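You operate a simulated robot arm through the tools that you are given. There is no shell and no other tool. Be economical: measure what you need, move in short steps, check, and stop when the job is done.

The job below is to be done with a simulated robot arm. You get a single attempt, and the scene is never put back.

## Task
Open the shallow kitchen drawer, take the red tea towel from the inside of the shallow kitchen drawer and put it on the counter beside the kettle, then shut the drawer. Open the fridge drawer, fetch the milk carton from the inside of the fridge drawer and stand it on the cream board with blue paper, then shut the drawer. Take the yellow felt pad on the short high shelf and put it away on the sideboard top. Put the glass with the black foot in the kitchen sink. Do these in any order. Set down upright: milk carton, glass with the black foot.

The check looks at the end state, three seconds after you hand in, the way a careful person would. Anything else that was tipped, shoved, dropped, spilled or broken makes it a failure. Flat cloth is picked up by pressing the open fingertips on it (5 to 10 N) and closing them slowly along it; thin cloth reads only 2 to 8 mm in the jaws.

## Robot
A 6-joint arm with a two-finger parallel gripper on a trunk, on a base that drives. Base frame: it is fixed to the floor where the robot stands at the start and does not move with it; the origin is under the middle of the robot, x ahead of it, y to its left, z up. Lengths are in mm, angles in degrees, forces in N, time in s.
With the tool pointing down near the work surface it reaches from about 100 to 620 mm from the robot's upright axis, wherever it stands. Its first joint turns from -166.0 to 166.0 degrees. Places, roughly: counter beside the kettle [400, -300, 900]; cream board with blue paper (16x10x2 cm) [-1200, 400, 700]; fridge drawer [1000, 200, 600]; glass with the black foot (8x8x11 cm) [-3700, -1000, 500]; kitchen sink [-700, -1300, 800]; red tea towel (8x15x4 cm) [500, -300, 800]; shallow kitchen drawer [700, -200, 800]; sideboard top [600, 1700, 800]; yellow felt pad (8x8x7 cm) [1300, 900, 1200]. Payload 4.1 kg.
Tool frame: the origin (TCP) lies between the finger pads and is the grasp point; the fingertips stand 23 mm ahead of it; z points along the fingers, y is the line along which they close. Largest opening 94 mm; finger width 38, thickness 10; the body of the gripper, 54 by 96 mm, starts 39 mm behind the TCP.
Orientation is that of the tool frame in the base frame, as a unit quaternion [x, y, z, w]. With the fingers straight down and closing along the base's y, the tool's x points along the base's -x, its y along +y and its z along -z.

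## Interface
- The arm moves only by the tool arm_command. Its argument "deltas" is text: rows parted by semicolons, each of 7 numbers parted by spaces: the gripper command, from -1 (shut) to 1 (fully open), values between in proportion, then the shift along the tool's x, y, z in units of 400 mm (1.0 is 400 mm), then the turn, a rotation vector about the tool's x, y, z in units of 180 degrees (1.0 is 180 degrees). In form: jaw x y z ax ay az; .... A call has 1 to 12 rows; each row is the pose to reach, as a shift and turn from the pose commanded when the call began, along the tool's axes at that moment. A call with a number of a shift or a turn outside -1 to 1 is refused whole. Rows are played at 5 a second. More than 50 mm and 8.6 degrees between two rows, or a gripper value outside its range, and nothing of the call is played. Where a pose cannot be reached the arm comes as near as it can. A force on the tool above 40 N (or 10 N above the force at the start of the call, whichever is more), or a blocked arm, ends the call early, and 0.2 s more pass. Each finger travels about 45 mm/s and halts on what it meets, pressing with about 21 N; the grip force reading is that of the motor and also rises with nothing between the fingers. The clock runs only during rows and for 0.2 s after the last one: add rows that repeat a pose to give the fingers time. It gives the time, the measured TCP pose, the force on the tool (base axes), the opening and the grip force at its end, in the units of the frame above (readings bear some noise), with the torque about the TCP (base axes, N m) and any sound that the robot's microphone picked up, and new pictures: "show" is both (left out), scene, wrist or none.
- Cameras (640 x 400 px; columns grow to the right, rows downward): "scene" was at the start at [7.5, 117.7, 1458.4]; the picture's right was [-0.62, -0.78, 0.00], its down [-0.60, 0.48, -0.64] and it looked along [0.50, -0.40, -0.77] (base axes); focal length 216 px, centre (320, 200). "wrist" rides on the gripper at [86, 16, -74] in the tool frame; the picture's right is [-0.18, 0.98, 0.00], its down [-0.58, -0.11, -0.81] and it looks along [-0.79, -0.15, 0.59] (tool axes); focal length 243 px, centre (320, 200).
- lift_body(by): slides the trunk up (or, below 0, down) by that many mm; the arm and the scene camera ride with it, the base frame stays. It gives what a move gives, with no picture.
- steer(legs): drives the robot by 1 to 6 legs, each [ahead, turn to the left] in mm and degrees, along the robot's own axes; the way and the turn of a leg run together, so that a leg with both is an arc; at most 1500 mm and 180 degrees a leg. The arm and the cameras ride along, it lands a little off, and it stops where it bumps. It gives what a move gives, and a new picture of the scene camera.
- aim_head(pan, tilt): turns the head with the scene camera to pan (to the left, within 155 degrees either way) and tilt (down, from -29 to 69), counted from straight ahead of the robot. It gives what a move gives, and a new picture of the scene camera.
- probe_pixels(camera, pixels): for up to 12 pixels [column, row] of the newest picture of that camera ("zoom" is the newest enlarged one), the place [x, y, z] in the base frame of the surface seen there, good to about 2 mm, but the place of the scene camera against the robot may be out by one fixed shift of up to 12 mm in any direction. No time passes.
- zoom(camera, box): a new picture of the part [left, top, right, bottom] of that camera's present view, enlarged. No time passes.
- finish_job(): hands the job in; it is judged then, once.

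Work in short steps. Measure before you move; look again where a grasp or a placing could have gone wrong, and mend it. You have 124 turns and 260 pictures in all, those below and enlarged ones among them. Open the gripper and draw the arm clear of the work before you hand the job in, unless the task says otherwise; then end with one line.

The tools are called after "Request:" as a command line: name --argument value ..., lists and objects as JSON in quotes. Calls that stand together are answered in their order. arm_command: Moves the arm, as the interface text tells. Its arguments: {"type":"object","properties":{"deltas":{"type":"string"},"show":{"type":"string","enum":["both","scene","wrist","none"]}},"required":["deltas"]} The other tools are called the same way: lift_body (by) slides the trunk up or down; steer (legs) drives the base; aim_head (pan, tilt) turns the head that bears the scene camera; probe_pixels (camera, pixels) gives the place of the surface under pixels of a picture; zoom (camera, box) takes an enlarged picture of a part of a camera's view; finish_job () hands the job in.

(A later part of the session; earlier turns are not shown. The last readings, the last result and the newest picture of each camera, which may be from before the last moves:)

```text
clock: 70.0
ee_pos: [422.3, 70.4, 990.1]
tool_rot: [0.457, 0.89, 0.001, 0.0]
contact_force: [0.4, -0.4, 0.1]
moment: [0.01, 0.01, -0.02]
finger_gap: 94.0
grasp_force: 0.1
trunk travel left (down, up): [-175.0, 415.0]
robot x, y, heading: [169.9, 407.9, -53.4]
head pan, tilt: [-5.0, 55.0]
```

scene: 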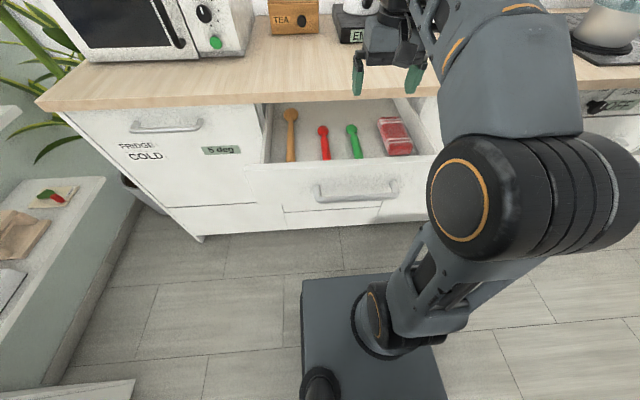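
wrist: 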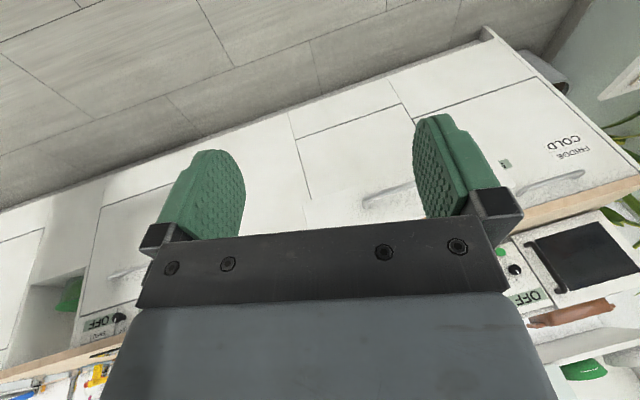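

Request:
zoom --camera "scene" --box '[340, 95, 468, 175]'

Request:
zoom --camera "wrist" --box '[0, 0, 640, 400]'

```text
5.00 times, centred on (404, 135) of scene
```

zoom: 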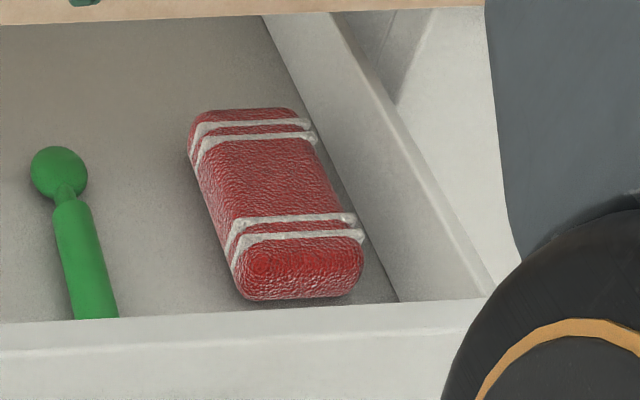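

```text
1.00 times, centred on (320, 200) of wrist
```

zoom: 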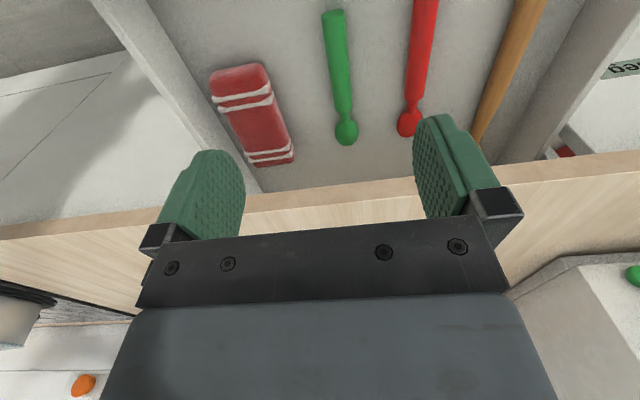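

The towel is a rolled bundle, clearly seen at (255,115) in the wrist view. Probe it.

Request:
probe_pixels --camera "zoom" --pixels '[[242, 72], [215, 82], [266, 72], [233, 110], [280, 110], [257, 118], [270, 160], [248, 150], [290, 148], [310, 120], [180, 80], [205, 130]]'

```text
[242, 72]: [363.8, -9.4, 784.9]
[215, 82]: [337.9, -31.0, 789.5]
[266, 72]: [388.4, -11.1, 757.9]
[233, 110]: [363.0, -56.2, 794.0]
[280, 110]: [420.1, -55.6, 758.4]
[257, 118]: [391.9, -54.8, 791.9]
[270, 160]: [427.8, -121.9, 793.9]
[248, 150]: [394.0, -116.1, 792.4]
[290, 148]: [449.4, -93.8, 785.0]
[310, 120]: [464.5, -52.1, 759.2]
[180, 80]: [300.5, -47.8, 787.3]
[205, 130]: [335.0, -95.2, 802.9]
```

Towel centre at s≈285, d≈80, top z 794, floor 758. I move over it with a 4° turn, then descend to TCP z≈788.

Request:
arm_command --deltas "1 -0.058 -0.061 0.05 0 0 0.006; 1 -0.116 -0.122 0.1 0 0 0.012; 1 -0.174 -0.182 0.15 0 0 0.018; 1 -0.231 -0.243 0.2 0 0 0.022; 1 -0.231 -0.243 0.27 0 0 0.022; 1 -0.231 -0.243 0.33 0 0 0.022; 1 -0.231 -0.243 0.33 0 0 0.022" --show "both"

```text
clock: 71.6
ee_pos: [398.0, -62.4, 856.5]
tool_rot: [0.487, 0.874, 0.001, 0.0]
contact_force: [-0.7, -0.2, 0.1]
moment: [0.01, -0.01, 0.0]
finger_gap: 94.2
grasp_force: 0.0
trunk travel left (down, up): [-175.0, 415.0]
robot x, y, heading: [173.1, 408.2, -53.8]
head pan, tilt: [-5.0, 55.0]
```

scene: 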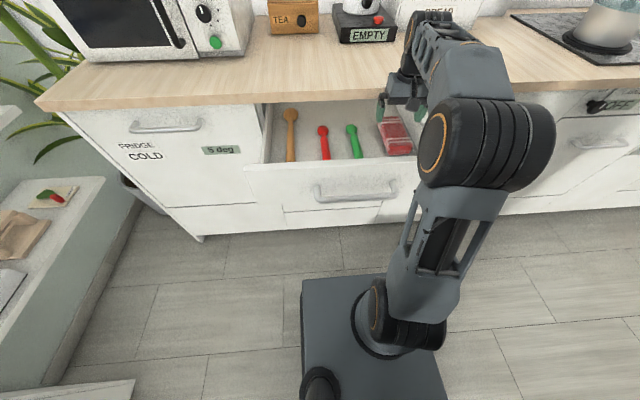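
wrist: 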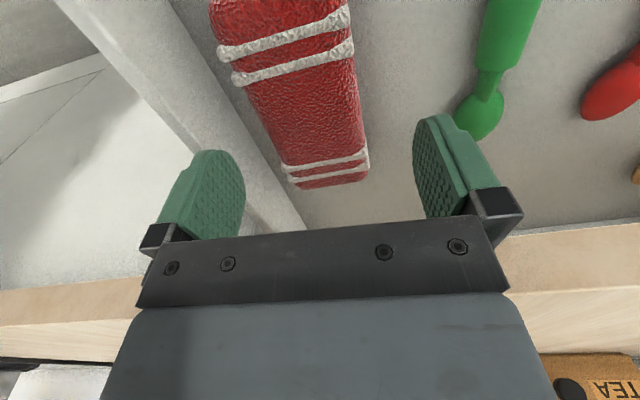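

Probe the towel edges and the drawer wall at close range before descending.

Request:
probe_pixels --camera "wrist" --pixels '[[250, 100], [265, 130], [285, 165], [355, 70], [362, 110], [367, 150], [310, 130], [300, 187], [360, 180], [200, 110], [225, 130], [280, 15]]'

```text
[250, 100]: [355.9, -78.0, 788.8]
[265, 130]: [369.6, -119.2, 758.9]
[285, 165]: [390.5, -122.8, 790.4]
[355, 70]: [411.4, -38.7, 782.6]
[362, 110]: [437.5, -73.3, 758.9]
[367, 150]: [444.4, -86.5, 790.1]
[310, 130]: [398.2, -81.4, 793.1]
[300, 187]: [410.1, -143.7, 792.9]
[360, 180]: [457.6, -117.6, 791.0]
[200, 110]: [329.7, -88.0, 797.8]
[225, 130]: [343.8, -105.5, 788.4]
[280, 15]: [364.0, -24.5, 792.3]
```

The towel spans s 242–310, squared to the drawer; the wall is at s≈216. I recentre to s≈279, undo the turn, narrow slightly, and go down.

Request:
arm_command --deltas "0.87 0 -0.015 0 0 0 -0.024; 0.87 0 -0.015 0.06 0 0 -0.024; 0.87 0 -0.015 0.12 0 0 -0.024; 0.87 0 -0.015 0.17 0 0 -0.024; 0.87 0 -0.015 0.17 0 0 -0.024; 0.3 0 -0.015 0.17 0 0 -0.024; -0.2 0 -0.015 0.17 0 0 -0.024; -0.2 0 -0.015 0.17 0 0 -0.024; -0.2 0 -0.015 0.17 0 0 -0.024" --show "wrist"

```text
clock: 73.6
ee_pos: [392.0, -64.3, 789.4]
tool_rot: [0.453, 0.891, 0.001, 0.001]
contact_force: [0.3, 0.2, 0.0]
moment: [-0.02, 0.01, -0.01]
finger_gap: 69.3
grasp_force: 21.2
trunk travel left (down, up): [-175.0, 415.0]
robot x, y, heading: [171.0, 411.1, -53.5]
head pan, tilt: [-5.0, 55.0]
```

wrist: 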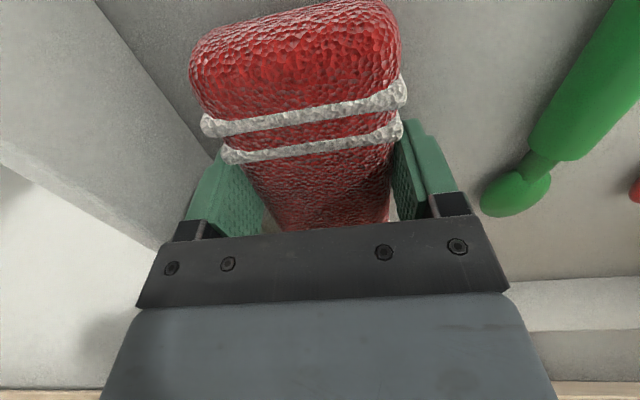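

Gripped at 69 mm. I close with full force and lift straight up clear of the drawer and counter edge.

Request:
arm_command --deltas "-1 0 0 0 0 0 0; -1 0 0 0 0 0 0; -1 0 0 -0.05 0 0 0; -1 0 0 -0.12 0 0 0; -1 0 0 -0.2 0 0 0; -1 0 0 -0.3 0 0 0; -1 0 0 -0.4 0 0 0; -1 0.05 0 -0.5 0 0 0" --show "both"

```text
clock: 75.4
ee_pos: [381.0, -49.6, 990.1]
tool_rot: [0.453, 0.892, 0.001, 0.001]
contact_force: [1.4, -0.9, -0.7]
moment: [0.0, 0.04, -0.02]
finger_gap: 69.4
grasp_force: 21.1
trunk travel left (down, up): [-175.0, 415.0]
robot x, y, heading: [172.3, 408.2, -53.7]
head pan, tilt: [-5.0, 55.0]
```

scene: 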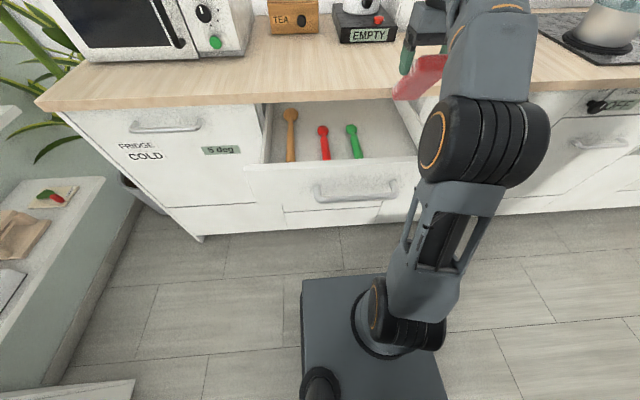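
wrist: 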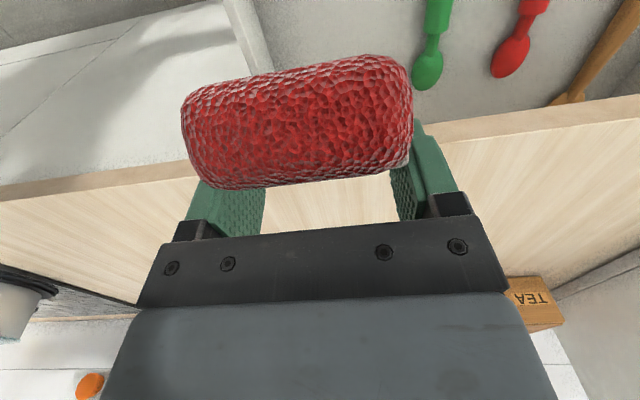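

Towel is firmly held. I look at the kettle and the free counter area.

Request:
aim_head --pan -5 --tilt 35

Request:
probe_pixels --camera "scene" --pixels '[[340, 120], [390, 120], [350, 150]]'

```text
clock: 76.3
ee_pos: [379.9, -50.7, 987.8]
tool_rot: [0.453, 0.892, 0.0, -0.001]
contact_force: [0.8, 0.0, -0.8]
moment: [0.0, 0.01, 0.0]
finger_gap: 69.5
grasp_force: 21.2
trunk travel left (down, up): [-175.0, 415.0]
robot x, y, heading: [171.0, 410.0, -53.9]
head pan, tilt: [-5.0, 35.0]
```

scene: 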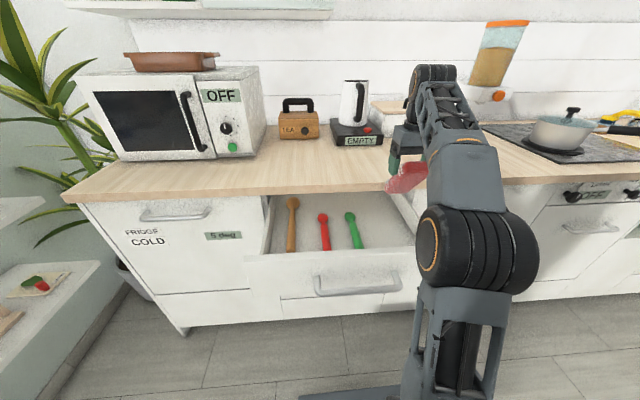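

```text
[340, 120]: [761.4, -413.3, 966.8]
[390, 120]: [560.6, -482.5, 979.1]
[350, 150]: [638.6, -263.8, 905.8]
```

Request:
zoom --camera "scene" --box '[270, 70, 430, 170]'

```text
4.00 times, centred on (350, 120) of scene
```

zoom: 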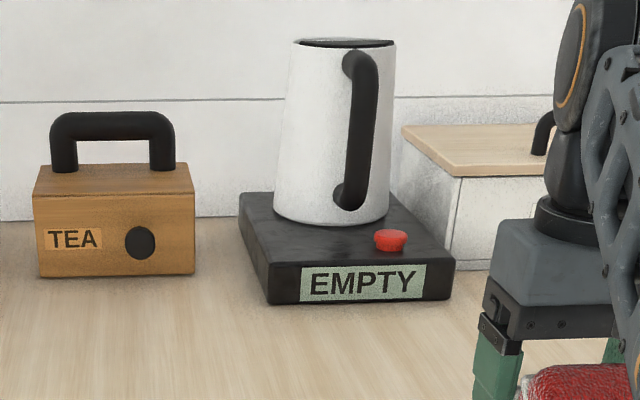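

Request:
probe_pixels --camera "zoom" --pixels '[[270, 303], [450, 300], [360, 302], [42, 276], [194, 272], [455, 260], [240, 200], [380, 340], [345, 60], [360, 200], [490, 268], [420, 330]]'

```text
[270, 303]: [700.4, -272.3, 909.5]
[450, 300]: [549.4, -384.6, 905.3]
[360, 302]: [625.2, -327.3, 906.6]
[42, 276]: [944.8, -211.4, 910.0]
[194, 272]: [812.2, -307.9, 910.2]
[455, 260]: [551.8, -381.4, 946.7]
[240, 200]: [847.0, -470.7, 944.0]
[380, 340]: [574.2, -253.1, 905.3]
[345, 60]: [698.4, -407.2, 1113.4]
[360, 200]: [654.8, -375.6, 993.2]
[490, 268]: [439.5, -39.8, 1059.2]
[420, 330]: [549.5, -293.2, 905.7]
```

The kettle base spans s 218–407, d −270 and behind; the free spot beside it is s≈150, d≈−95. I raise the trunk and shift the robot right, staying off the open drawer.

Request:
lift_body --by 120

Request:
steer --legs '[[0, -60], [190, 0], [0, 60], [25, 0]]'

```text
clock: 77.8
ee_pos: [381.6, -49.3, 1109.6]
tool_rot: [0.453, 0.891, 0.002, -0.001]
contact_force: [0.0, -0.4, -0.1]
moment: [-0.01, 0.01, -0.02]
finger_gap: 69.5
grasp_force: 20.7
trunk travel left (down, up): [-295.0, 295.0]
robot x, y, heading: [172.1, 407.5, -53.4]
head pan, tilt: [-5.0, 35.0]
```

```text
clock: 85.0
ee_pos: [317.4, -245.7, 1109.5]
tool_rot: [0.455, 0.891, 0.002, 0.0]
contact_force: [0.5, 0.6, -1.5]
moment: [0.0, 0.0, 0.01]
finger_gap: 69.5
grasp_force: 21.0
trunk travel left (down, up): [-295.0, 295.0]
robot x, y, heading: [112.0, 214.4, -53.8]
head pan, tilt: [-5.0, 35.0]
```

scene: 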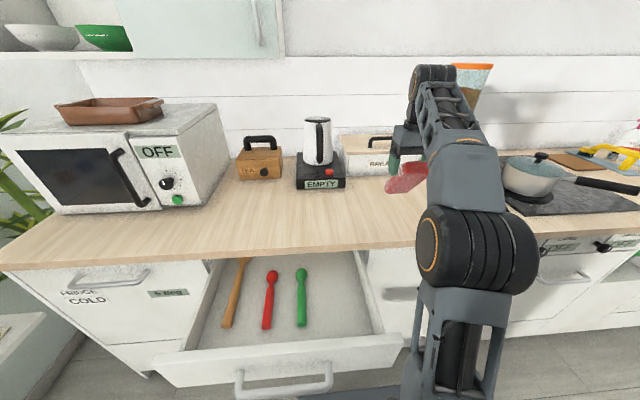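

Move to s≈150, d≈−100 and descend to about 30 mm above the counter.

Request:
arm_command --deltas "-1 -0.065 0.03 0 0 0 0; -1 -0.13 0.06 0 0 0 0; -1 -0.195 0.095 0.05 0 0 0; -1 -0.195 0.095 0.15 0 0 0; -1 -0.195 0.095 0.25 0 0 0; -1 -0.195 0.095 0.35 0 0 0; -1 -0.195 0.095 0.37 0 0 0" --show "both"

```text
clock: 86.6
ee_pos: [393.9, -283.9, 964.4]
tool_rot: [0.455, 0.89, 0.0, 0.001]
contact_force: [-4.0, 7.5, 16.1]
moment: [-0.43, -0.26, 0.07]
finger_gap: 69.8
grasp_force: 21.0
out of reach, approached as far as the arm can: row 2, 3
trunk travel left (down, up): [-295.0, 295.0]
robot x, y, heading: [107.3, 212.5, -54.0]
head pan, tilt: [-5.0, 35.0]
```

scene: 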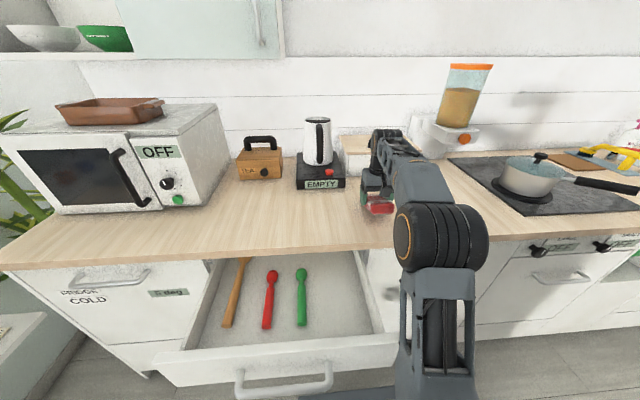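
wrist: 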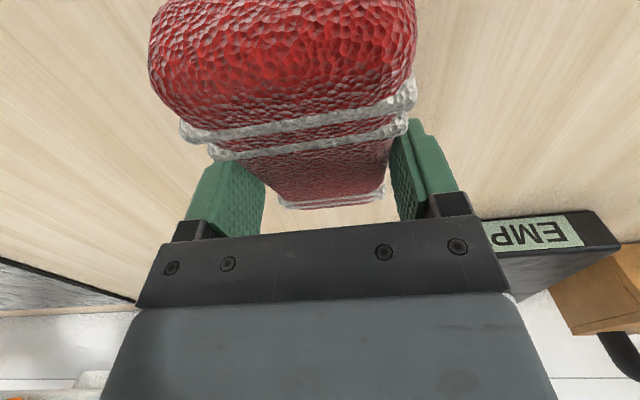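

There is a 16 N contact already at z 964, higher than expected; I check what touches.

Request:
zoom --camera "scene" --box '[320, 110, 480, 210]'

Request:
probe_pixels --camera "wrist" --pixels '[[330, 200], [280, 20], [300, 100], [340, 190], [500, 150], [120, 200], [290, 222], [370, 215]]'

```text
4.00 times, centred on (400, 160) of scene
```

zoom: 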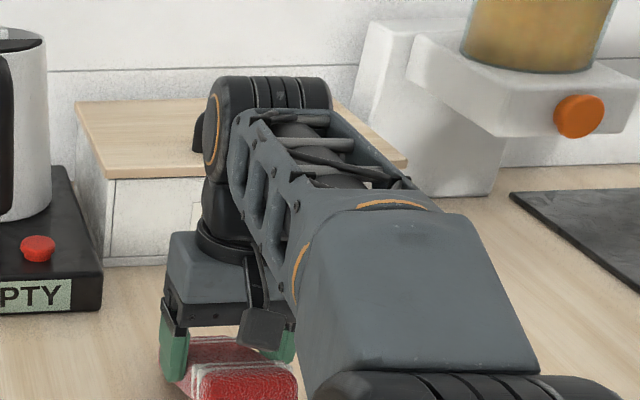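

```text
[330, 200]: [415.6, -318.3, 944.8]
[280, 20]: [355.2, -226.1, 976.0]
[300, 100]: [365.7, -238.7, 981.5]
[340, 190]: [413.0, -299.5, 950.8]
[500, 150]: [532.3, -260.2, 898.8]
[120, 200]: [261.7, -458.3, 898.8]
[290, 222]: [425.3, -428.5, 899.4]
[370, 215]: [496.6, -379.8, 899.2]
```

The towel has pitched in the grip; its far end touches the counter (z 899). I lower further gently so the contact levels it.

Request:
arm_command --deltas "-1 0 0 0.02 0 0 0; -1 0 0 0.04 0 0 0; -1 0 0 0.055 0 0 0; -1 0 0 0.07 0 0 0" --show "wrist"

```text
clock: 87.6
ee_pos: [392.6, -286.5, 934.8]
tool_rot: [0.454, 0.891, 0.001, 0.001]
contact_force: [-3.5, 3.1, 14.4]
moment: [-0.18, -0.03, -0.03]
finger_gap: 69.6
grasp_force: 21.5
trunk travel left (down, up): [-295.0, 295.0]
robot x, y, heading: [111.4, 212.8, -53.8]
head pan, tilt: [-5.0, 35.0]
```

wrist: 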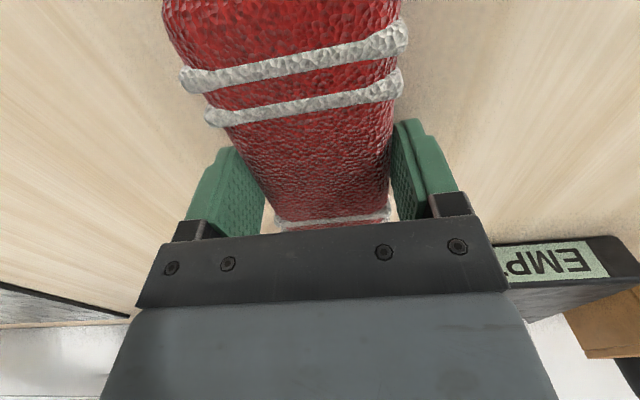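

It levels. I lower 3 mm more, open, and check.

Request:
arm_command --deltas "-1 0 0 0.008 0 0 0; 0.6 0 0 0.008 0 0 0; 0.6 0 0 0.008 0 0 0; 0.75 0 0 0.008 0 0 0; 0.75 0 0 0.008 0 0 0; 0.75 0 0 -0.05 0 0 0; 0.75 0 0 -0.15 0 0 0; 0.75 0 0 -0.25 0 0 0; 0.75 0 0 -0.35 0 0 0" --show "both"

```text
clock: 89.6
ee_pos: [391.9, -289.0, 1071.9]
tool_rot: [0.455, 0.891, 0.001, 0.0]
contact_force: [0.0, -0.1, 0.6]
moment: [0.0, 0.01, -0.05]
finger_gap: 82.3
grasp_force: 0.0
trunk travel left (down, up): [-295.0, 295.0]
robot x, y, heading: [108.0, 213.6, -53.9]
head pan, tilt: [-5.0, 35.0]
```

scene: 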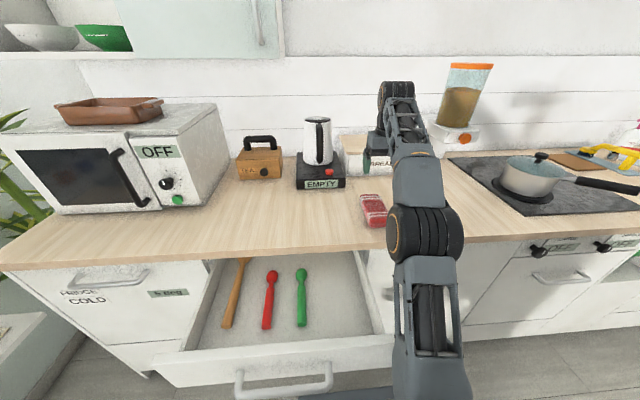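
wrist: 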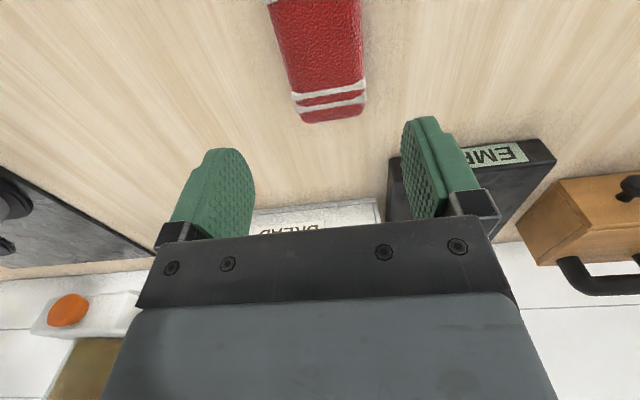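

The towel lies flat beside the kettle, right of its base. Now I back up 95 mm and bring the closed fingers in front of the drawer handle to push it shut.

Request:
steer --legs '[[-95, 0]]'

Request:
arm_command --deltas "-1 0.088 0.07 0 0 0 0; -1 0.177 0.14 0 0 0 0; -1 0.266 0.212 0 0 0 0; -1 0.355 0.283 0 0 0 0; -1 0.443 0.353 0 0 0 0; -1 0.532 0.424 0 0 0 0; -1 0.62 0.495 0 0 0 0; -1 0.71 0.566 0 0 0 0; -1 0.8 0.636 0 0 0 0; -1 0.8875 0.7075 0 0 0 0; -1 0.8875 0.7075 0 0 0 0" --show "scene"

```text
clock: 90.8
ee_pos: [334.3, -210.3, 1074.5]
tool_rot: [0.456, 0.89, 0.0, 0.0]
contact_force: [0.0, -0.3, 0.4]
moment: [0.0, 0.02, 0.0]
finger_gap: 82.3
grasp_force: 0.0
trunk travel left (down, up): [-295.0, 295.0]
robot x, y, heading: [50.7, 289.9, -53.7]
head pan, tilt: [-5.0, 35.0]
```

scene: 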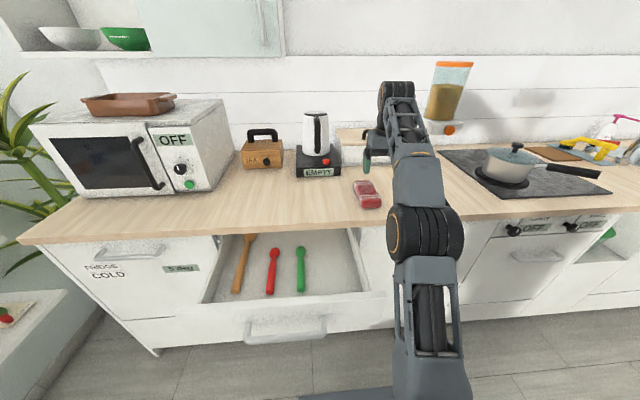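

```text
clock: 93.2
ee_pos: [358.8, 243.9, 1071.7]
tool_rot: [0.455, 0.89, 0.0, 0.0]
contact_force: [-0.5, 0.1, -0.6]
moment: [0.01, -0.04, 0.02]
finger_gap: 0.0
grasp_force: 20.8
trunk travel left (down, up): [-295.0, 295.0]
robot x, y, heading: [50.5, 290.9, -53.8]
head pan, tilt: [-5.0, 35.0]
```

scene: 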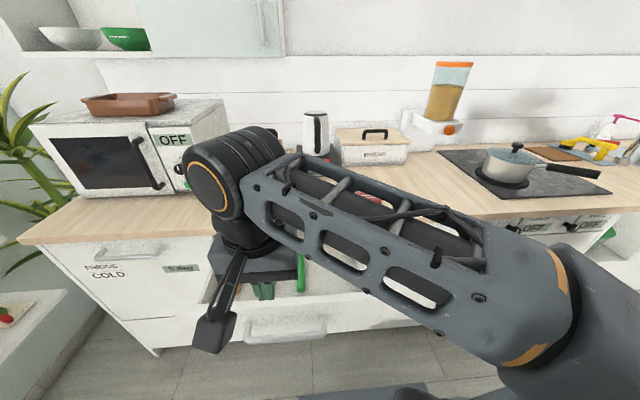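

TCP is in front of the handle (s 434, d 349). Descend to z≈800.

Request:
arm_command --deltas "-1 0 0 0.1 0 0 0; -1 0 0 0.2 0 0 0; -1 0 0 0.3 0 0 0; -1 0 0 0.4 0 0 0; -1 0 0 0.5 0 0 0; -1 0 0 0.6 0 0 0; -1 0 0 0.68 0 0 0; -1 0 0 0.68 0 0 0" --show "scene"

```text
clock: 95.0
ee_pos: [357.6, 242.9, 800.8]
tool_rot: [0.456, 0.89, 0.001, 0.0]
contact_force: [-0.1, 0.3, 0.0]
moment: [0.01, 0.03, 0.0]
finger_gap: 0.0
grasp_force: 20.5
trunk travel left (down, up): [-295.0, 295.0]
robot x, y, heading: [54.7, 289.8, -53.7]
head pan, tilt: [-5.0, 35.0]
```

scene: 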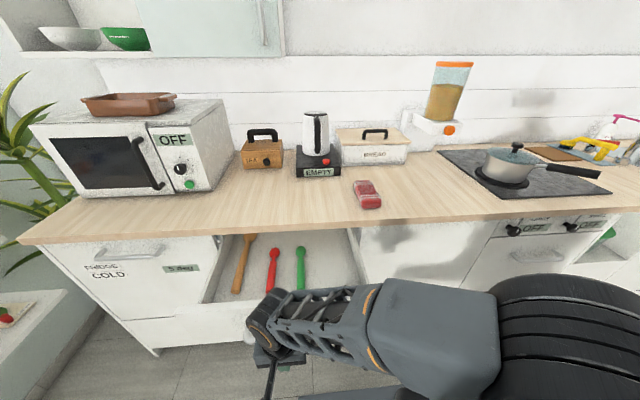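

Push toward the counter ~275 mm in small steps.

Request:
arm_command --deltas "-1 -0.06 0 0 0 0 0; -1 -0.12 0 0 0 0 0; -1 -0.18 0 0 0 0 0; -1 -0.24 0 0 0 0 0; -1 -0.3 0 0 0 0 0; -1 -0.36 0 0 0 0 0; -1 -0.42 0 0 0 0 0; -1 -0.48 0 0 0 0 0; -1 -0.54 0 0 0 0 0; -1 -0.6 0 0 0 0 0; -1 -0.65 0 0 0 0 0; -1 -0.68 0 0 0 0 0" --show "scene"

```text
clock: 97.6
ee_pos: [516.5, 21.7, 802.6]
tool_rot: [0.456, 0.89, 0.001, 0.001]
contact_force: [-1.4, 1.1, -1.4]
moment: [0.03, 0.0, 0.0]
finger_gap: 0.1
grasp_force: 20.7
trunk travel left (down, up): [-295.0, 295.0]
robot x, y, heading: [52.2, 289.2, -53.5]
head pan, tilt: [-5.0, 35.0]
```

scene: 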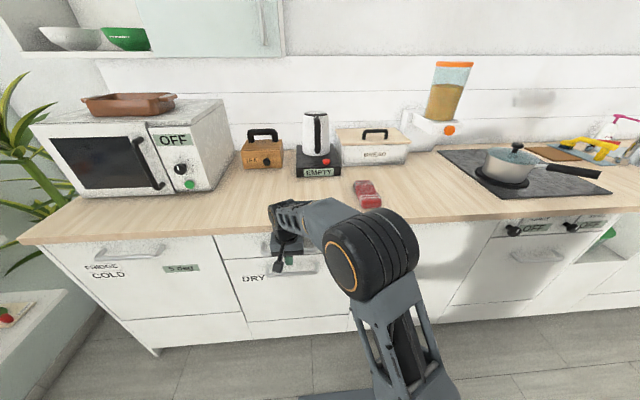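

Nearly shut; push the last few mm until force shows.

Request:
arm_command --deltas "-1 -0.01 0 0 0 0 0; -1 -0.018 0 0 0 0 0; -1 -0.026 0 0 0 0 0; -1 -0.03 0 0 0 0 0" --show "none"

```text
clock: 98.2
ee_pos: [517.5, 21.1, 802.1]
tool_rot: [0.455, 0.891, 0.002, -0.003]
contact_force: [-17.5, 13.4, 9.7]
moment: [-1.51, -1.66, -0.62]
finger_gap: 0.2
grasp_force: 20.7
trunk travel left (down, up): [-295.0, 295.0]
robot x, y, heading: [50.3, 289.3, -54.0]
head pan, tilt: [-5.0, 35.0]
stopped in row 3: the force on the tool passed its limit (the readings are from after the stop); the commanded pose is now the measured one
```

The drawer is shut (front stop felt). I draw the arm back and up, then look toward the fridge drawer and sideboard.

Request:
arm_command --deltas "-1 0.1 0 0 0 0 0; -1 0.2 0 0 0 0 0; -1 0.25 0 -0.1 0 0 0; -1 0.25 0 -0.2 0 0 0; -1 0.25 0 -0.3 0 0 0; -1 0.25 -0.1 -0.4 0 0 0; -1 0.25 -0.2 -0.5 0 0 0; -1 0.25 -0.3 -0.6 0 0 0" --show "scene"

Request:
aim_head --pan 85 --tilt 40

```text
refused: row 6 steps farther than a row can; nothing moved
```

```text
clock: 99.9
ee_pos: [517.7, 20.2, 802.3]
tool_rot: [0.454, 0.891, 0.002, -0.003]
contact_force: [-23.3, 21.6, 11.0]
moment: [-2.32, -2.05, -0.71]
finger_gap: 0.1
grasp_force: 20.9
trunk travel left (down, up): [-295.0, 295.0]
robot x, y, heading: [51.8, 289.8, -54.0]
head pan, tilt: [85.0, 40.0]
```

scene: 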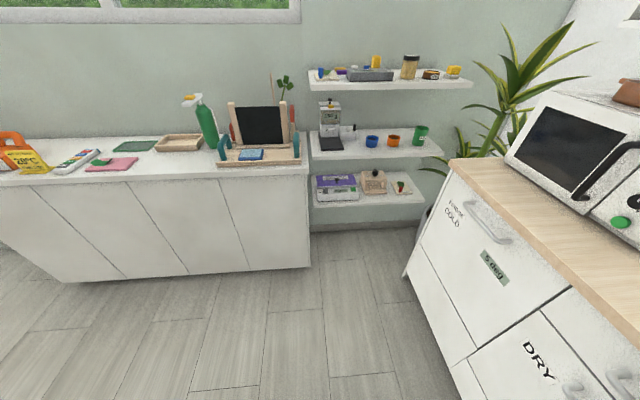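

The arm move was refused (step size); I redo it, and probe the floor outline of the sideboard and the fridge handle.

Request:
probe_pixels --camera "scene" --pixels '[[308, 268], [62, 280], [306, 175], [20, 180], [300, 145], [470, 210], [490, 228], [505, 240], [452, 172], [408, 275], [350, 260], [525, 340]]'

Request:
arm_command --deltas "-1 0.1 0 0 0 0 0; -1 0.2 0 0 0 0 0; -1 0.25 0 -0.1 0 0 0; -1 0.25 0 -0.2 0 0 0; -1 0.25 0 -0.3 0 0 0; -1 0.25 -0.07 -0.38 0 0 0; -1 0.25 -0.14 -0.46 0 0 0; -1 0.25 -0.2 -0.54 0 0 0" --show "none"

Request:
zoom --camera "scene" --box '[400, 150, 640, 300]'

```text
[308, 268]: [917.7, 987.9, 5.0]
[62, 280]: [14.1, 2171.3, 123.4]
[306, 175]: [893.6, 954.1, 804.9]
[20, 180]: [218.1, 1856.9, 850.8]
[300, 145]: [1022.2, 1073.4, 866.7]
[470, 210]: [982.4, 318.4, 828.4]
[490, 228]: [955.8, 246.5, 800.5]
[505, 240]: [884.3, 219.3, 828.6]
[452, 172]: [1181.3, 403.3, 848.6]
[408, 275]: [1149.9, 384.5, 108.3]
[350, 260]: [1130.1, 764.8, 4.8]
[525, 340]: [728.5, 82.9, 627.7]
```

```text
clock: 101.7
ee_pos: [397.3, 51.7, 1018.5]
tool_rot: [0.455, 0.891, 0.002, -0.004]
contact_force: [-0.2, 0.0, 0.3]
moment: [0.02, -0.01, 0.0]
finger_gap: 0.0
grasp_force: 20.3
trunk travel left (down, up): [-295.0, 295.0]
robot x, y, heading: [51.0, 288.8, -53.9]
head pan, tilt: [85.0, 40.0]
```

```text
2.67 times, centred on (520, 225) of scene
```

zoom: 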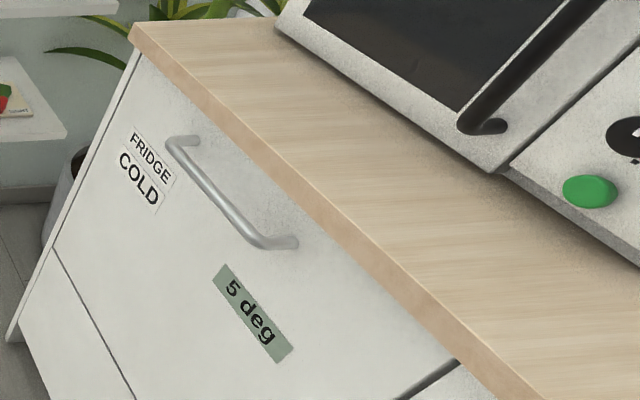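

The room is square to the counter: sideboard front at s≈1270, so I back to d≈830, face along −u and reverse to the fridge drawer, keeping the arm away from the sideboard. First probe the fridge handle in the zoom.

Request:
probe_pixels --camera "zoom" --pixels '[[178, 153], [200, 184], [215, 203], [232, 222], [250, 238], [262, 244], [300, 243], [140, 60], [455, 362], [120, 395]]'

Request:
steer --legs '[[-262, 0], [0, -90], [-694, 0], [0, 90]]'

```text
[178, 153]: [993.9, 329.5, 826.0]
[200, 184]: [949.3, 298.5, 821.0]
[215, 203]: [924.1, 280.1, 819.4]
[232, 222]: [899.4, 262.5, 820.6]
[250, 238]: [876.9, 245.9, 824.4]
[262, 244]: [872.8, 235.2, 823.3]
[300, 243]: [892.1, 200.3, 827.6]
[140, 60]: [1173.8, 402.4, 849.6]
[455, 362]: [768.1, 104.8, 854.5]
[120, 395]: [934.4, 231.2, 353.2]
```

```text
clock: 114.6
ee_pos: [797.5, 663.3, 1018.2]
tool_rot: [0.46, 0.888, 0.003, -0.004]
contact_force: [0.3, -0.6, -0.1]
moment: [0.01, 0.03, 0.0]
finger_gap: 0.2
grasp_force: 21.2
trunk travel left (down, up): [-295.0, 295.0]
robot x, y, heading: [456.4, 904.9, -54.4]
head pan, tilt: [85.0, 40.0]
```

scene: 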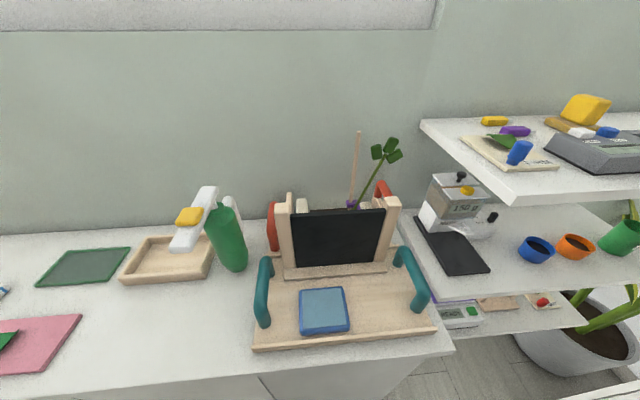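

Robot is at s≈901, d≈827 facing the fridge drawer. I lower the trunk 100 mm and pitch the tool to horizontal while extending ahead (the recipe that worked).

Request:
lift_body --by -100

Request:
arm_command --deltas "0.3 -0.05 -0.024 -0.008 0 -0.0417 0; 0.3 -0.103 -0.048 -0.017 0 -0.0833 0; 0.3 -0.154 -0.071 -0.025 0 -0.125 0; 0.3 -0.206 -0.095 -0.033 0 -0.167 0; 0.3 -0.257 -0.119 -0.042 0 -0.208 0; 0.3 -0.309 -0.143 -0.05 0 -0.25 0; 0.3 -0.36 -0.166 -0.058 0 -0.292 0; 0.3 -0.412 -0.19 -0.067 0 -0.333 0; 0.3 -0.463 -0.214 -0.075 0 -0.375 0; 0.3 -0.515 -0.238 -0.083 0 -0.4167 0; 0.3 -0.566 -0.261 -0.092 0 -0.458 0; 0.3 -0.6175 -0.285 -0.1 0 -0.5 0" --show "none"

Request:
aim_head --pan 5 --tilt 45

```text
clock: 115.9
ee_pos: [796.4, 663.7, 917.8]
tool_rot: [0.46, 0.888, 0.002, -0.004]
contact_force: [-0.5, -0.4, -0.1]
moment: [0.03, 0.03, 0.02]
finger_gap: 0.0
grasp_force: 20.6
trunk travel left (down, up): [-195.0, 395.0]
robot x, y, heading: [456.0, 907.8, -54.4]
head pan, tilt: [85.0, 40.0]
```

```text
clock: 118.5
ee_pos: [859.0, 403.5, 958.3]
tool_rot: [0.335, 0.628, -0.325, 0.623]
contact_force: [0.7, 0.8, 1.6]
moment: [0.02, 0.03, -0.03]
finger_gap: 61.0
grasp_force: 0.0
out of reach, approached as far as the arm can: row 10, 11, 12
trunk travel left (down, up): [-195.0, 395.0]
robot x, y, heading: [454.8, 903.8, -54.5]
head pan, tilt: [85.0, 40.0]
```

```text
clock: 120.1
ee_pos: [856.5, 405.5, 959.1]
tool_rot: [0.338, 0.627, -0.325, 0.622]
contact_force: [-0.2, -0.6, 0.8]
moment: [0.01, 0.0, -0.03]
finger_gap: 60.9
grasp_force: 0.1
trunk travel left (down, up): [-195.0, 395.0]
robot x, y, heading: [460.1, 899.7, -54.7]
head pan, tilt: [5.0, 45.0]
```

scene: 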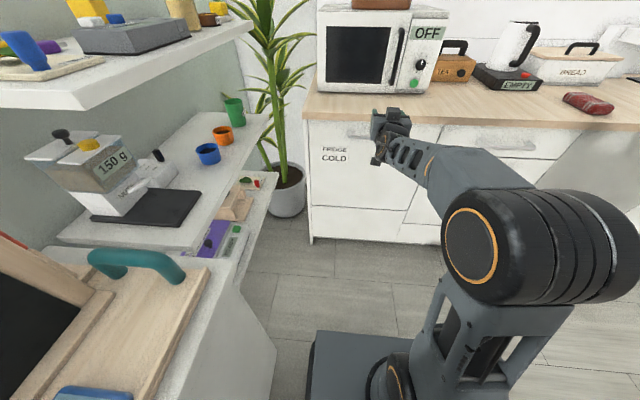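

Horizontal now. Roll +90° about the tool axis.

Request:
arm_command --deltas "0.3 0 0 0 0 0 0.045; 0.3 0 0 0 0 0 0.09; 0.3 0 0 0 0 0 0.135; 0.3 0 0 0 0 0 0.18; 0.3 0 0 0 0 0 0.225; 0.3 0 0 0 0 0 0.27; 0.3 0 0 0 0 0 0.315; 0.3 0 0 0 0 0 0.36; 0.3 0 0 0 0 0 0.405; 0.3 0 0 0 0 0 0.45; 0.3 0 0 0 0 0 0.5; 0.3 0 0 0 0 0 0.5" --show "none"

```text
refused: row 11 steps farther than a row can; nothing moved
```

Request:
arm_command --deltas "0.3 0 0 0 0 0 0.045; 0.3 0 0 0 0 0 0.09; 0.3 0 0 0 0 0 0.135; 0.3 0 0 0 0 0 0.18; 0.3 0 0 0 0 0 0.225; 0.3 0 0 0 0 0 0.27; 0.3 0 0 0 0 0 0.315; 0.3 0 0 0 0 0 0.36; 0.3 0 0 0 0 0 0.405; 0.3 0 0 0 0 0 0.45; 0.3 0 0 0 0 0 0.48; 0.3 0 0 0 0 0 0.5" --show "none"

```text
clock: 122.9
ee_pos: [888.9, 432.1, 960.8]
tool_rot: [0.597, 0.386, 0.175, 0.681]
contact_force: [-0.8, 0.3, -0.5]
moment: [-0.01, 0.01, 0.02]
finger_gap: 61.1
grasp_force: 0.1
out of reach, approached as far as the arm can: row 1, 2, 3, 4, 5, 6, 7, 8, 9, 10, 11
trunk travel left (down, up): [-195.0, 395.0]
robot x, y, heading: [454.8, 903.9, -54.4]
head pan, tilt: [5.0, 45.0]
stopped in row 12: the arm was blocked; the commanded pose is now the measured one
```

As before, a second correction from here should square it up; I also drop to handle height.

Request:
arm_command --deltas "0.3 -0.005 -0.1 0.019 0.0016 -0.0157 0.0257; 0.3 -0.01 -0.2 0.038 0.0033 -0.0313 0.0514; 0.3 -0.015 -0.3 0.057 0.005 -0.047 0.077; 0.3 -0.02 -0.4035 0.077 0.0066 -0.0627 0.1028; 0.3 -0.02 -0.4035 0.077 0.0066 -0.0627 0.1028" --show "wrist"

```text
clock: 124.1
ee_pos: [869.0, 369.5, 810.6]
tool_rot: [0.672, 0.219, 0.22, 0.673]
contact_force: [0.2, -1.1, 0.3]
moment: [0.02, 0.02, 0.01]
finger_gap: 61.2
grasp_force: 0.0
trunk travel left (down, up): [-195.0, 395.0]
robot x, y, heading: [456.5, 905.8, -54.1]
head pan, tilt: [5.0, 45.0]
```

wrist: 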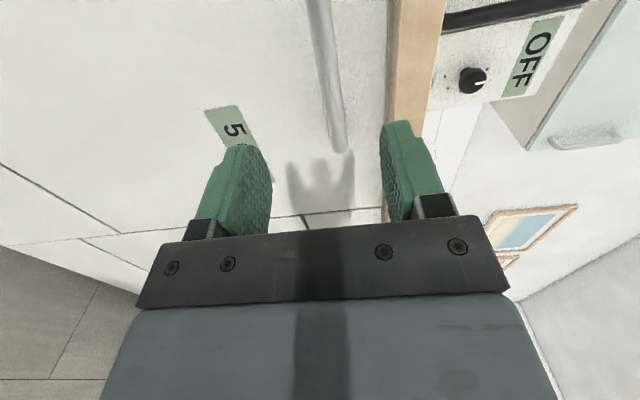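

Squared up. Probe the fridge bar.

Request:
probe_pixels --camera "wrist" --pixels '[[318, 30], [326, 70], [333, 110], [337, 135]]'

```text
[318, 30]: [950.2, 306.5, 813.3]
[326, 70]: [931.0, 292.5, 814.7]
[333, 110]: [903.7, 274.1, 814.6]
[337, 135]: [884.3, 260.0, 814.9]
```

Bar at z≈815, d≈47. Advance 104 mm, up 5 mm, and close.

Request:
arm_command --deltas "0.3 0 0.0125 0.09 0 0 0; 0.3 0 0.0125 0.18 0 0 0; 0.3 0 0.0125 0.26 0 0 0; 0.3 0 0.0125 0.26 0 0 0; -0.3 0 0.0125 0.26 0 0 0; -1 0 0.0125 0.26 0 0 0; -1 0 0.0125 0.26 0 0 0; -1 0 0.0125 0.26 0 0 0" --show "none"

```text
clock: 125.9
ee_pos: [930.3, 285.0, 817.1]
tool_rot: [0.672, 0.219, 0.219, 0.672]
contact_force: [-0.8, -0.9, -1.6]
moment: [0.05, -0.09, -0.01]
finger_gap: 15.9
grasp_force: 45.1
trunk travel left (down, up): [-195.0, 395.0]
robot x, y, heading: [456.7, 903.9, -54.4]
head pan, tilt: [5.0, 45.0]
```

Gripped cleanly. Pull with the arm 40 mm, then reverse the base 280 mm.

Request:
arm_command --deltas "-1 0 0 -0.05 0 0 0; -1 0 0 -0.1 0 0 0; -1 0 0 -0.1 0 0 0" --show "none"

Request:
steer --legs '[[-280, 0]]'

```text
clock: 126.7
ee_pos: [908.0, 316.3, 816.7]
tool_rot: [0.672, 0.218, 0.22, 0.673]
contact_force: [-4.4, -0.1, -1.3]
moment: [0.04, 0.0, 0.47]
finger_gap: 15.8
grasp_force: 45.0
trunk travel left (down, up): [-195.0, 395.0]
robot x, y, heading: [452.1, 905.7, -54.4]
head pan, tilt: [5.0, 45.0]
```

```text
clock: 128.6
ee_pos: [746.1, 541.5, 814.2]
tool_rot: [0.671, 0.219, 0.218, 0.673]
contact_force: [5.7, 2.9, -0.6]
moment: [0.13, -0.23, 0.76]
finger_gap: 15.7
grasp_force: 44.7
trunk travel left (down, up): [-195.0, 395.0]
robot x, y, heading: [296.7, 1130.4, -54.7]
head pan, tilt: [5.0, 45.0]
```

scene: 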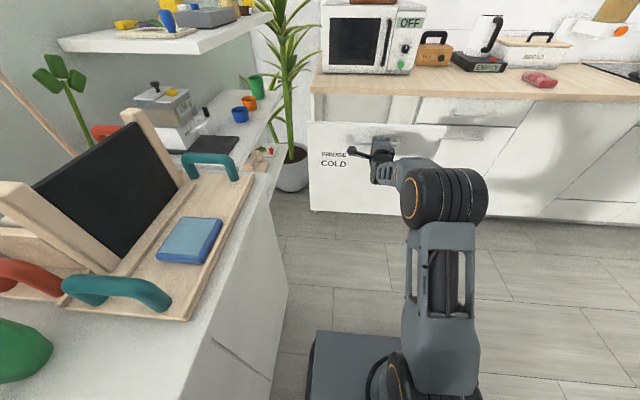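

Open about 315 mm. Release, back out and up, then roll −90° to unwind.

Request:
arm_command --deltas "0.3 0 0 0 0 0 0; 0.3 0 0 0 0 0 0; 0.3 0 0 0 0 0 0; 0.3 0 0 -0.1 0 0 0; 0.3 0 0 -0.2 0 0 0; 0.3 0 0.1 -0.22 0 0 0; 0.3 0 0.2 -0.22 0 0 0; 0.3 0 0.3 -0.22 0 0 0; 0.3 0 0.36 -0.22 0 0 0" --show "none"

Request:
arm_command --deltas "1 0 0 0 0 0 -0.045; 1 0 0 0 0 0 -0.09; 1 0 0 0 0 0 -0.135; 1 0 0 0 0 0 -0.18; 1 0 0 0 0 0 -0.225; 1 0 0 0 0 0 -0.27; 1 0 0 0 0 0 -0.315; 1 0 0 0 0 0 -0.36; 1 0 0 0 0 0 -0.405; 1 0 0 0 0 0 -0.45; 1 0 0 0 0 0 -0.49; 1 0 0 0 0 0 -0.49" --show "none"

```text
clock: 130.6
ee_pos: [692.7, 613.4, 960.8]
tool_rot: [0.672, 0.218, 0.218, 0.673]
contact_force: [-0.9, -0.3, 0.0]
moment: [0.03, -0.01, -0.01]
finger_gap: 61.1
grasp_force: 0.0
trunk travel left (down, up): [-195.0, 395.0]
robot x, y, heading: [293.0, 1132.0, -54.7]
head pan, tilt: [5.0, 45.0]
```

```text
clock: 133.2
ee_pos: [694.5, 614.0, 960.5]
tool_rot: [0.331, 0.624, -0.313, 0.635]
contact_force: [-0.2, 0.4, -0.2]
moment: [0.03, -0.01, -0.01]
finger_gap: 94.0
grasp_force: 0.0
trunk travel left (down, up): [-195.0, 395.0]
robot x, y, heading: [292.8, 1133.7, -54.7]
head pan, tilt: [5.0, 45.0]
```

Now pitch down while drawing back to 420 mm ahead.

Request:
arm_command --deltas "1 -0.006 0 -0.05 0.0005 0.0417 -0.0007; 1 -0.0125 0 -0.097 0.001 0.0833 -0.0014; 1 -0.019 0 -0.145 0.0016 0.125 -0.002; 1 -0.025 0 -0.193 0.002 0.167 -0.0027; 1 -0.03 0 -0.242 0.0027 0.208 -0.0034; 1 -0.0375 0 -0.29 0.003 0.25 -0.004; 1 -0.044 0 -0.338 0.0037 0.292 -0.0047; 1 -0.05 0 -0.387 0.0043 0.333 -0.0054; 1 -0.056 0 -0.435 0.0048 0.375 -0.006; 1 -0.0625 0 -0.483 0.0053 0.4167 -0.0067; 1 -0.069 0 -0.532 0.0059 0.458 -0.0074; 1 -0.075 0 -0.58 0.0064 0.5 -0.008" --show "none"

Request:
lift_body --by 200

Request:
aim_head --pan -5 --tilt 45

```text
clock: 135.8
ee_pos: [563.6, 796.3, 1007.1]
tool_rot: [0.447, 0.884, -0.135, -0.033]
contact_force: [0.0, 0.2, -0.4]
moment: [0.02, -0.03, -0.02]
finger_gap: 94.2
grasp_force: 0.1
out of reach, approached as far as the arm can: row 2, 3, 4, 5, 6, 7, 8, 9, 10, 11, 12
trunk travel left (down, up): [-195.0, 395.0]
robot x, y, heading: [293.7, 1130.7, -54.5]
head pan, tilt: [5.0, 45.0]
```

```text
clock: 138.0
ee_pos: [563.4, 796.1, 1207.1]
tool_rot: [0.447, 0.884, -0.136, -0.031]
contact_force: [-1.4, 0.1, 0.6]
moment: [0.0, 0.0, -0.02]
finger_gap: 94.0
grasp_force: 0.0
trunk travel left (down, up): [-395.0, 195.0]
robot x, y, heading: [291.5, 1134.9, -54.6]
head pan, tilt: [5.0, 45.0]
```

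```text
clock: 138.7
ee_pos: [563.9, 796.0, 1207.7]
tool_rot: [0.447, 0.884, -0.136, -0.03]
contact_force: [-0.7, 0.1, 0.5]
moment: [0.01, 0.01, 0.0]
finger_gap: 93.8
grasp_force: 0.1
trunk travel left (down, up): [-395.0, 195.0]
robot x, y, heading: [294.3, 1131.6, -54.5]
head pan, tilt: [-5.0, 45.0]
```

scene: 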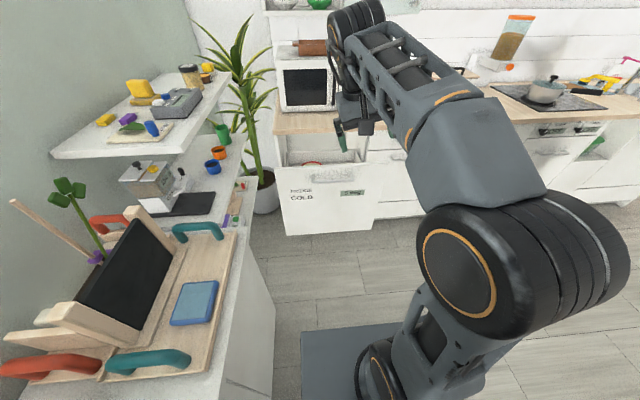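

The wrist joint is again on the wrong side of its range (15° lateral tilt). I go back to the extended horizontal pose, but yawed 20° to the left, so it bends the other way round when dipping.

Request:
arm_command --deltas "1 -0.046 0.002 0.013 -0.0129 -0.0403 -0.0013; 1 -0.092 0.005 0.0255 -0.0258 -0.0807 -0.0026; 1 -0.1375 0.007 0.038 -0.0386 -0.121 -0.0038; 1 -0.183 0.01 0.051 -0.0515 -0.161 -0.005; 1 -0.229 0.012 0.064 -0.0644 -0.2017 -0.0064; 1 -0.275 0.0145 0.0765 -0.0773 -0.242 -0.0077; 1 -0.321 0.017 0.089 -0.09 -0.282 -0.009; 1 -0.367 0.019 0.102 -0.103 -0.3227 -0.01; 1 -0.4125 0.022 0.115 -0.116 -0.363 -0.0115; 1 -0.458 0.024 0.1275 -0.1288 -0.403 -0.0128; 1 -0.504 0.027 0.14 -0.1416 -0.4437 -0.014; 1 -0.55 0.029 0.153 -0.1545 -0.484 -0.0153" --show "none"

```text
clock: 141.3
ee_pos: [693.9, 613.2, 1160.6]
tool_rot: [0.207, 0.676, -0.206, 0.677]
contact_force: [-0.6, -0.2, 0.5]
moment: [0.0, 0.0, 0.04]
finger_gap: 93.9
grasp_force: 0.0
out of reach, approached as far as the arm can: row 2, 3, 4, 5, 6, 7, 8, 9, 10
trunk travel left (down, up): [-395.0, 195.0]
robot x, y, heading: [295.3, 1133.4, -54.5]
head pan, tilt: [-5.0, 45.0]
```

Reached exactly. Now dip to tool-down from this yawed side.

Request:
arm_command --deltas "1 -0.008 0.0127 -0.0475 0.0073 0.0412 0.0073; 1 -0.017 0.0254 -0.095 0.0146 0.0823 0.0145; 1 -0.025 0.038 -0.1425 0.0219 0.1235 0.0218; 1 -0.033 0.051 -0.19 0.0292 0.1647 0.029; 1 -0.042 0.0635 -0.2375 0.0365 0.206 0.036; 1 -0.05 0.076 -0.285 0.0438 0.247 0.0435; 1 -0.058 0.089 -0.3325 0.0511 0.288 0.051; 1 -0.067 0.102 -0.38 0.0584 0.329 0.058; 1 -0.075 0.114 -0.4275 0.0657 0.3705 0.065; 1 -0.083 0.127 -0.475 0.073 0.412 0.0725; 1 -0.092 0.14 -0.5225 0.08 0.453 0.08; 1 -0.1 0.1525 -0.57 0.0876 0.494 0.087" --show "scene"

```text
clock: 143.9
ee_pos: [537.3, 791.8, 1199.6]
tool_rot: [0.455, 0.89, 0.0, -0.001]
contact_force: [-0.6, 0.0, 0.9]
moment: [0.02, 0.0, -0.01]
finger_gap: 93.6
grasp_force: 0.2
trunk travel left (down, up): [-395.0, 195.0]
robot x, y, heading: [291.9, 1131.9, -54.4]
head pan, tilt: [-5.0, 45.0]
```

scene: 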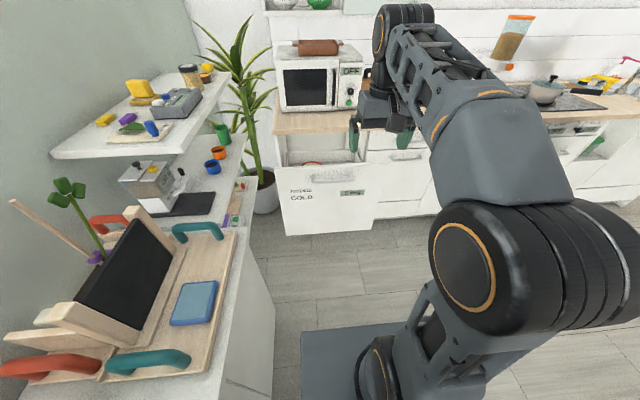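

Upright again. Drive 440 mm ahead and look down into the fridge drawer.

Request:
steer --legs '[[440, 0]]'

Request:
aim_head --pan 0 --tilt 60

Request:
zoom --camera "wrist" --box '[0, 0, 640, 400]'

```text
clock: 146.6
ee_pos: [792.5, 430.0, 1198.9]
tool_rot: [0.455, 0.89, 0.0, 0.0]
contact_force: [0.3, -0.3, 0.4]
moment: [0.06, 0.02, -0.01]
finger_gap: 94.0
grasp_force: 0.0
trunk travel left (down, up): [-395.0, 195.0]
robot x, y, heading: [553.2, 771.4, -54.7]
head pan, tilt: [-5.0, 45.0]
```

scene: 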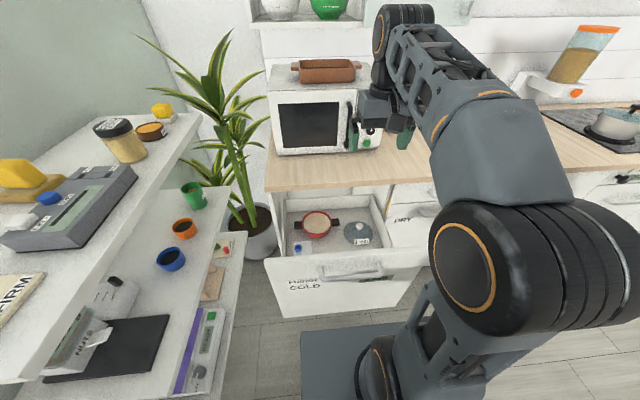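

```text
clock: 147.3
ee_pos: [793.1, 430.8, 1199.2]
tool_rot: [0.456, 0.89, 0.0, 0.0]
contact_force: [-0.5, -0.5, 0.0]
moment: [-0.05, 0.01, -0.01]
finger_gap: 93.9
grasp_force: 0.0
trunk travel left (down, up): [-395.0, 195.0]
robot x, y, heading: [549.1, 770.0, -55.0]
head pan, tilt: [0.0, 60.0]
```

scene: 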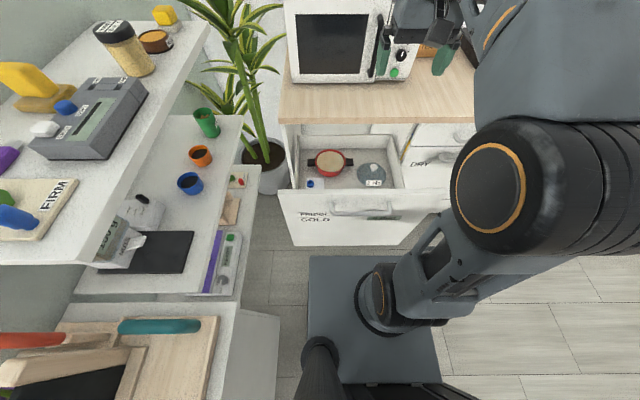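

```text
1.00 times, centred on (320, 200) of wrist
```

zoom: 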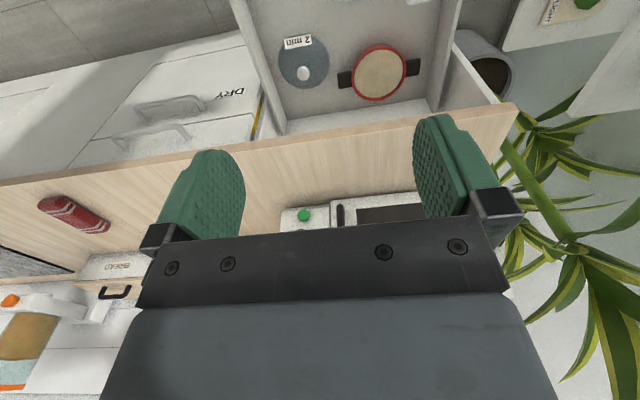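

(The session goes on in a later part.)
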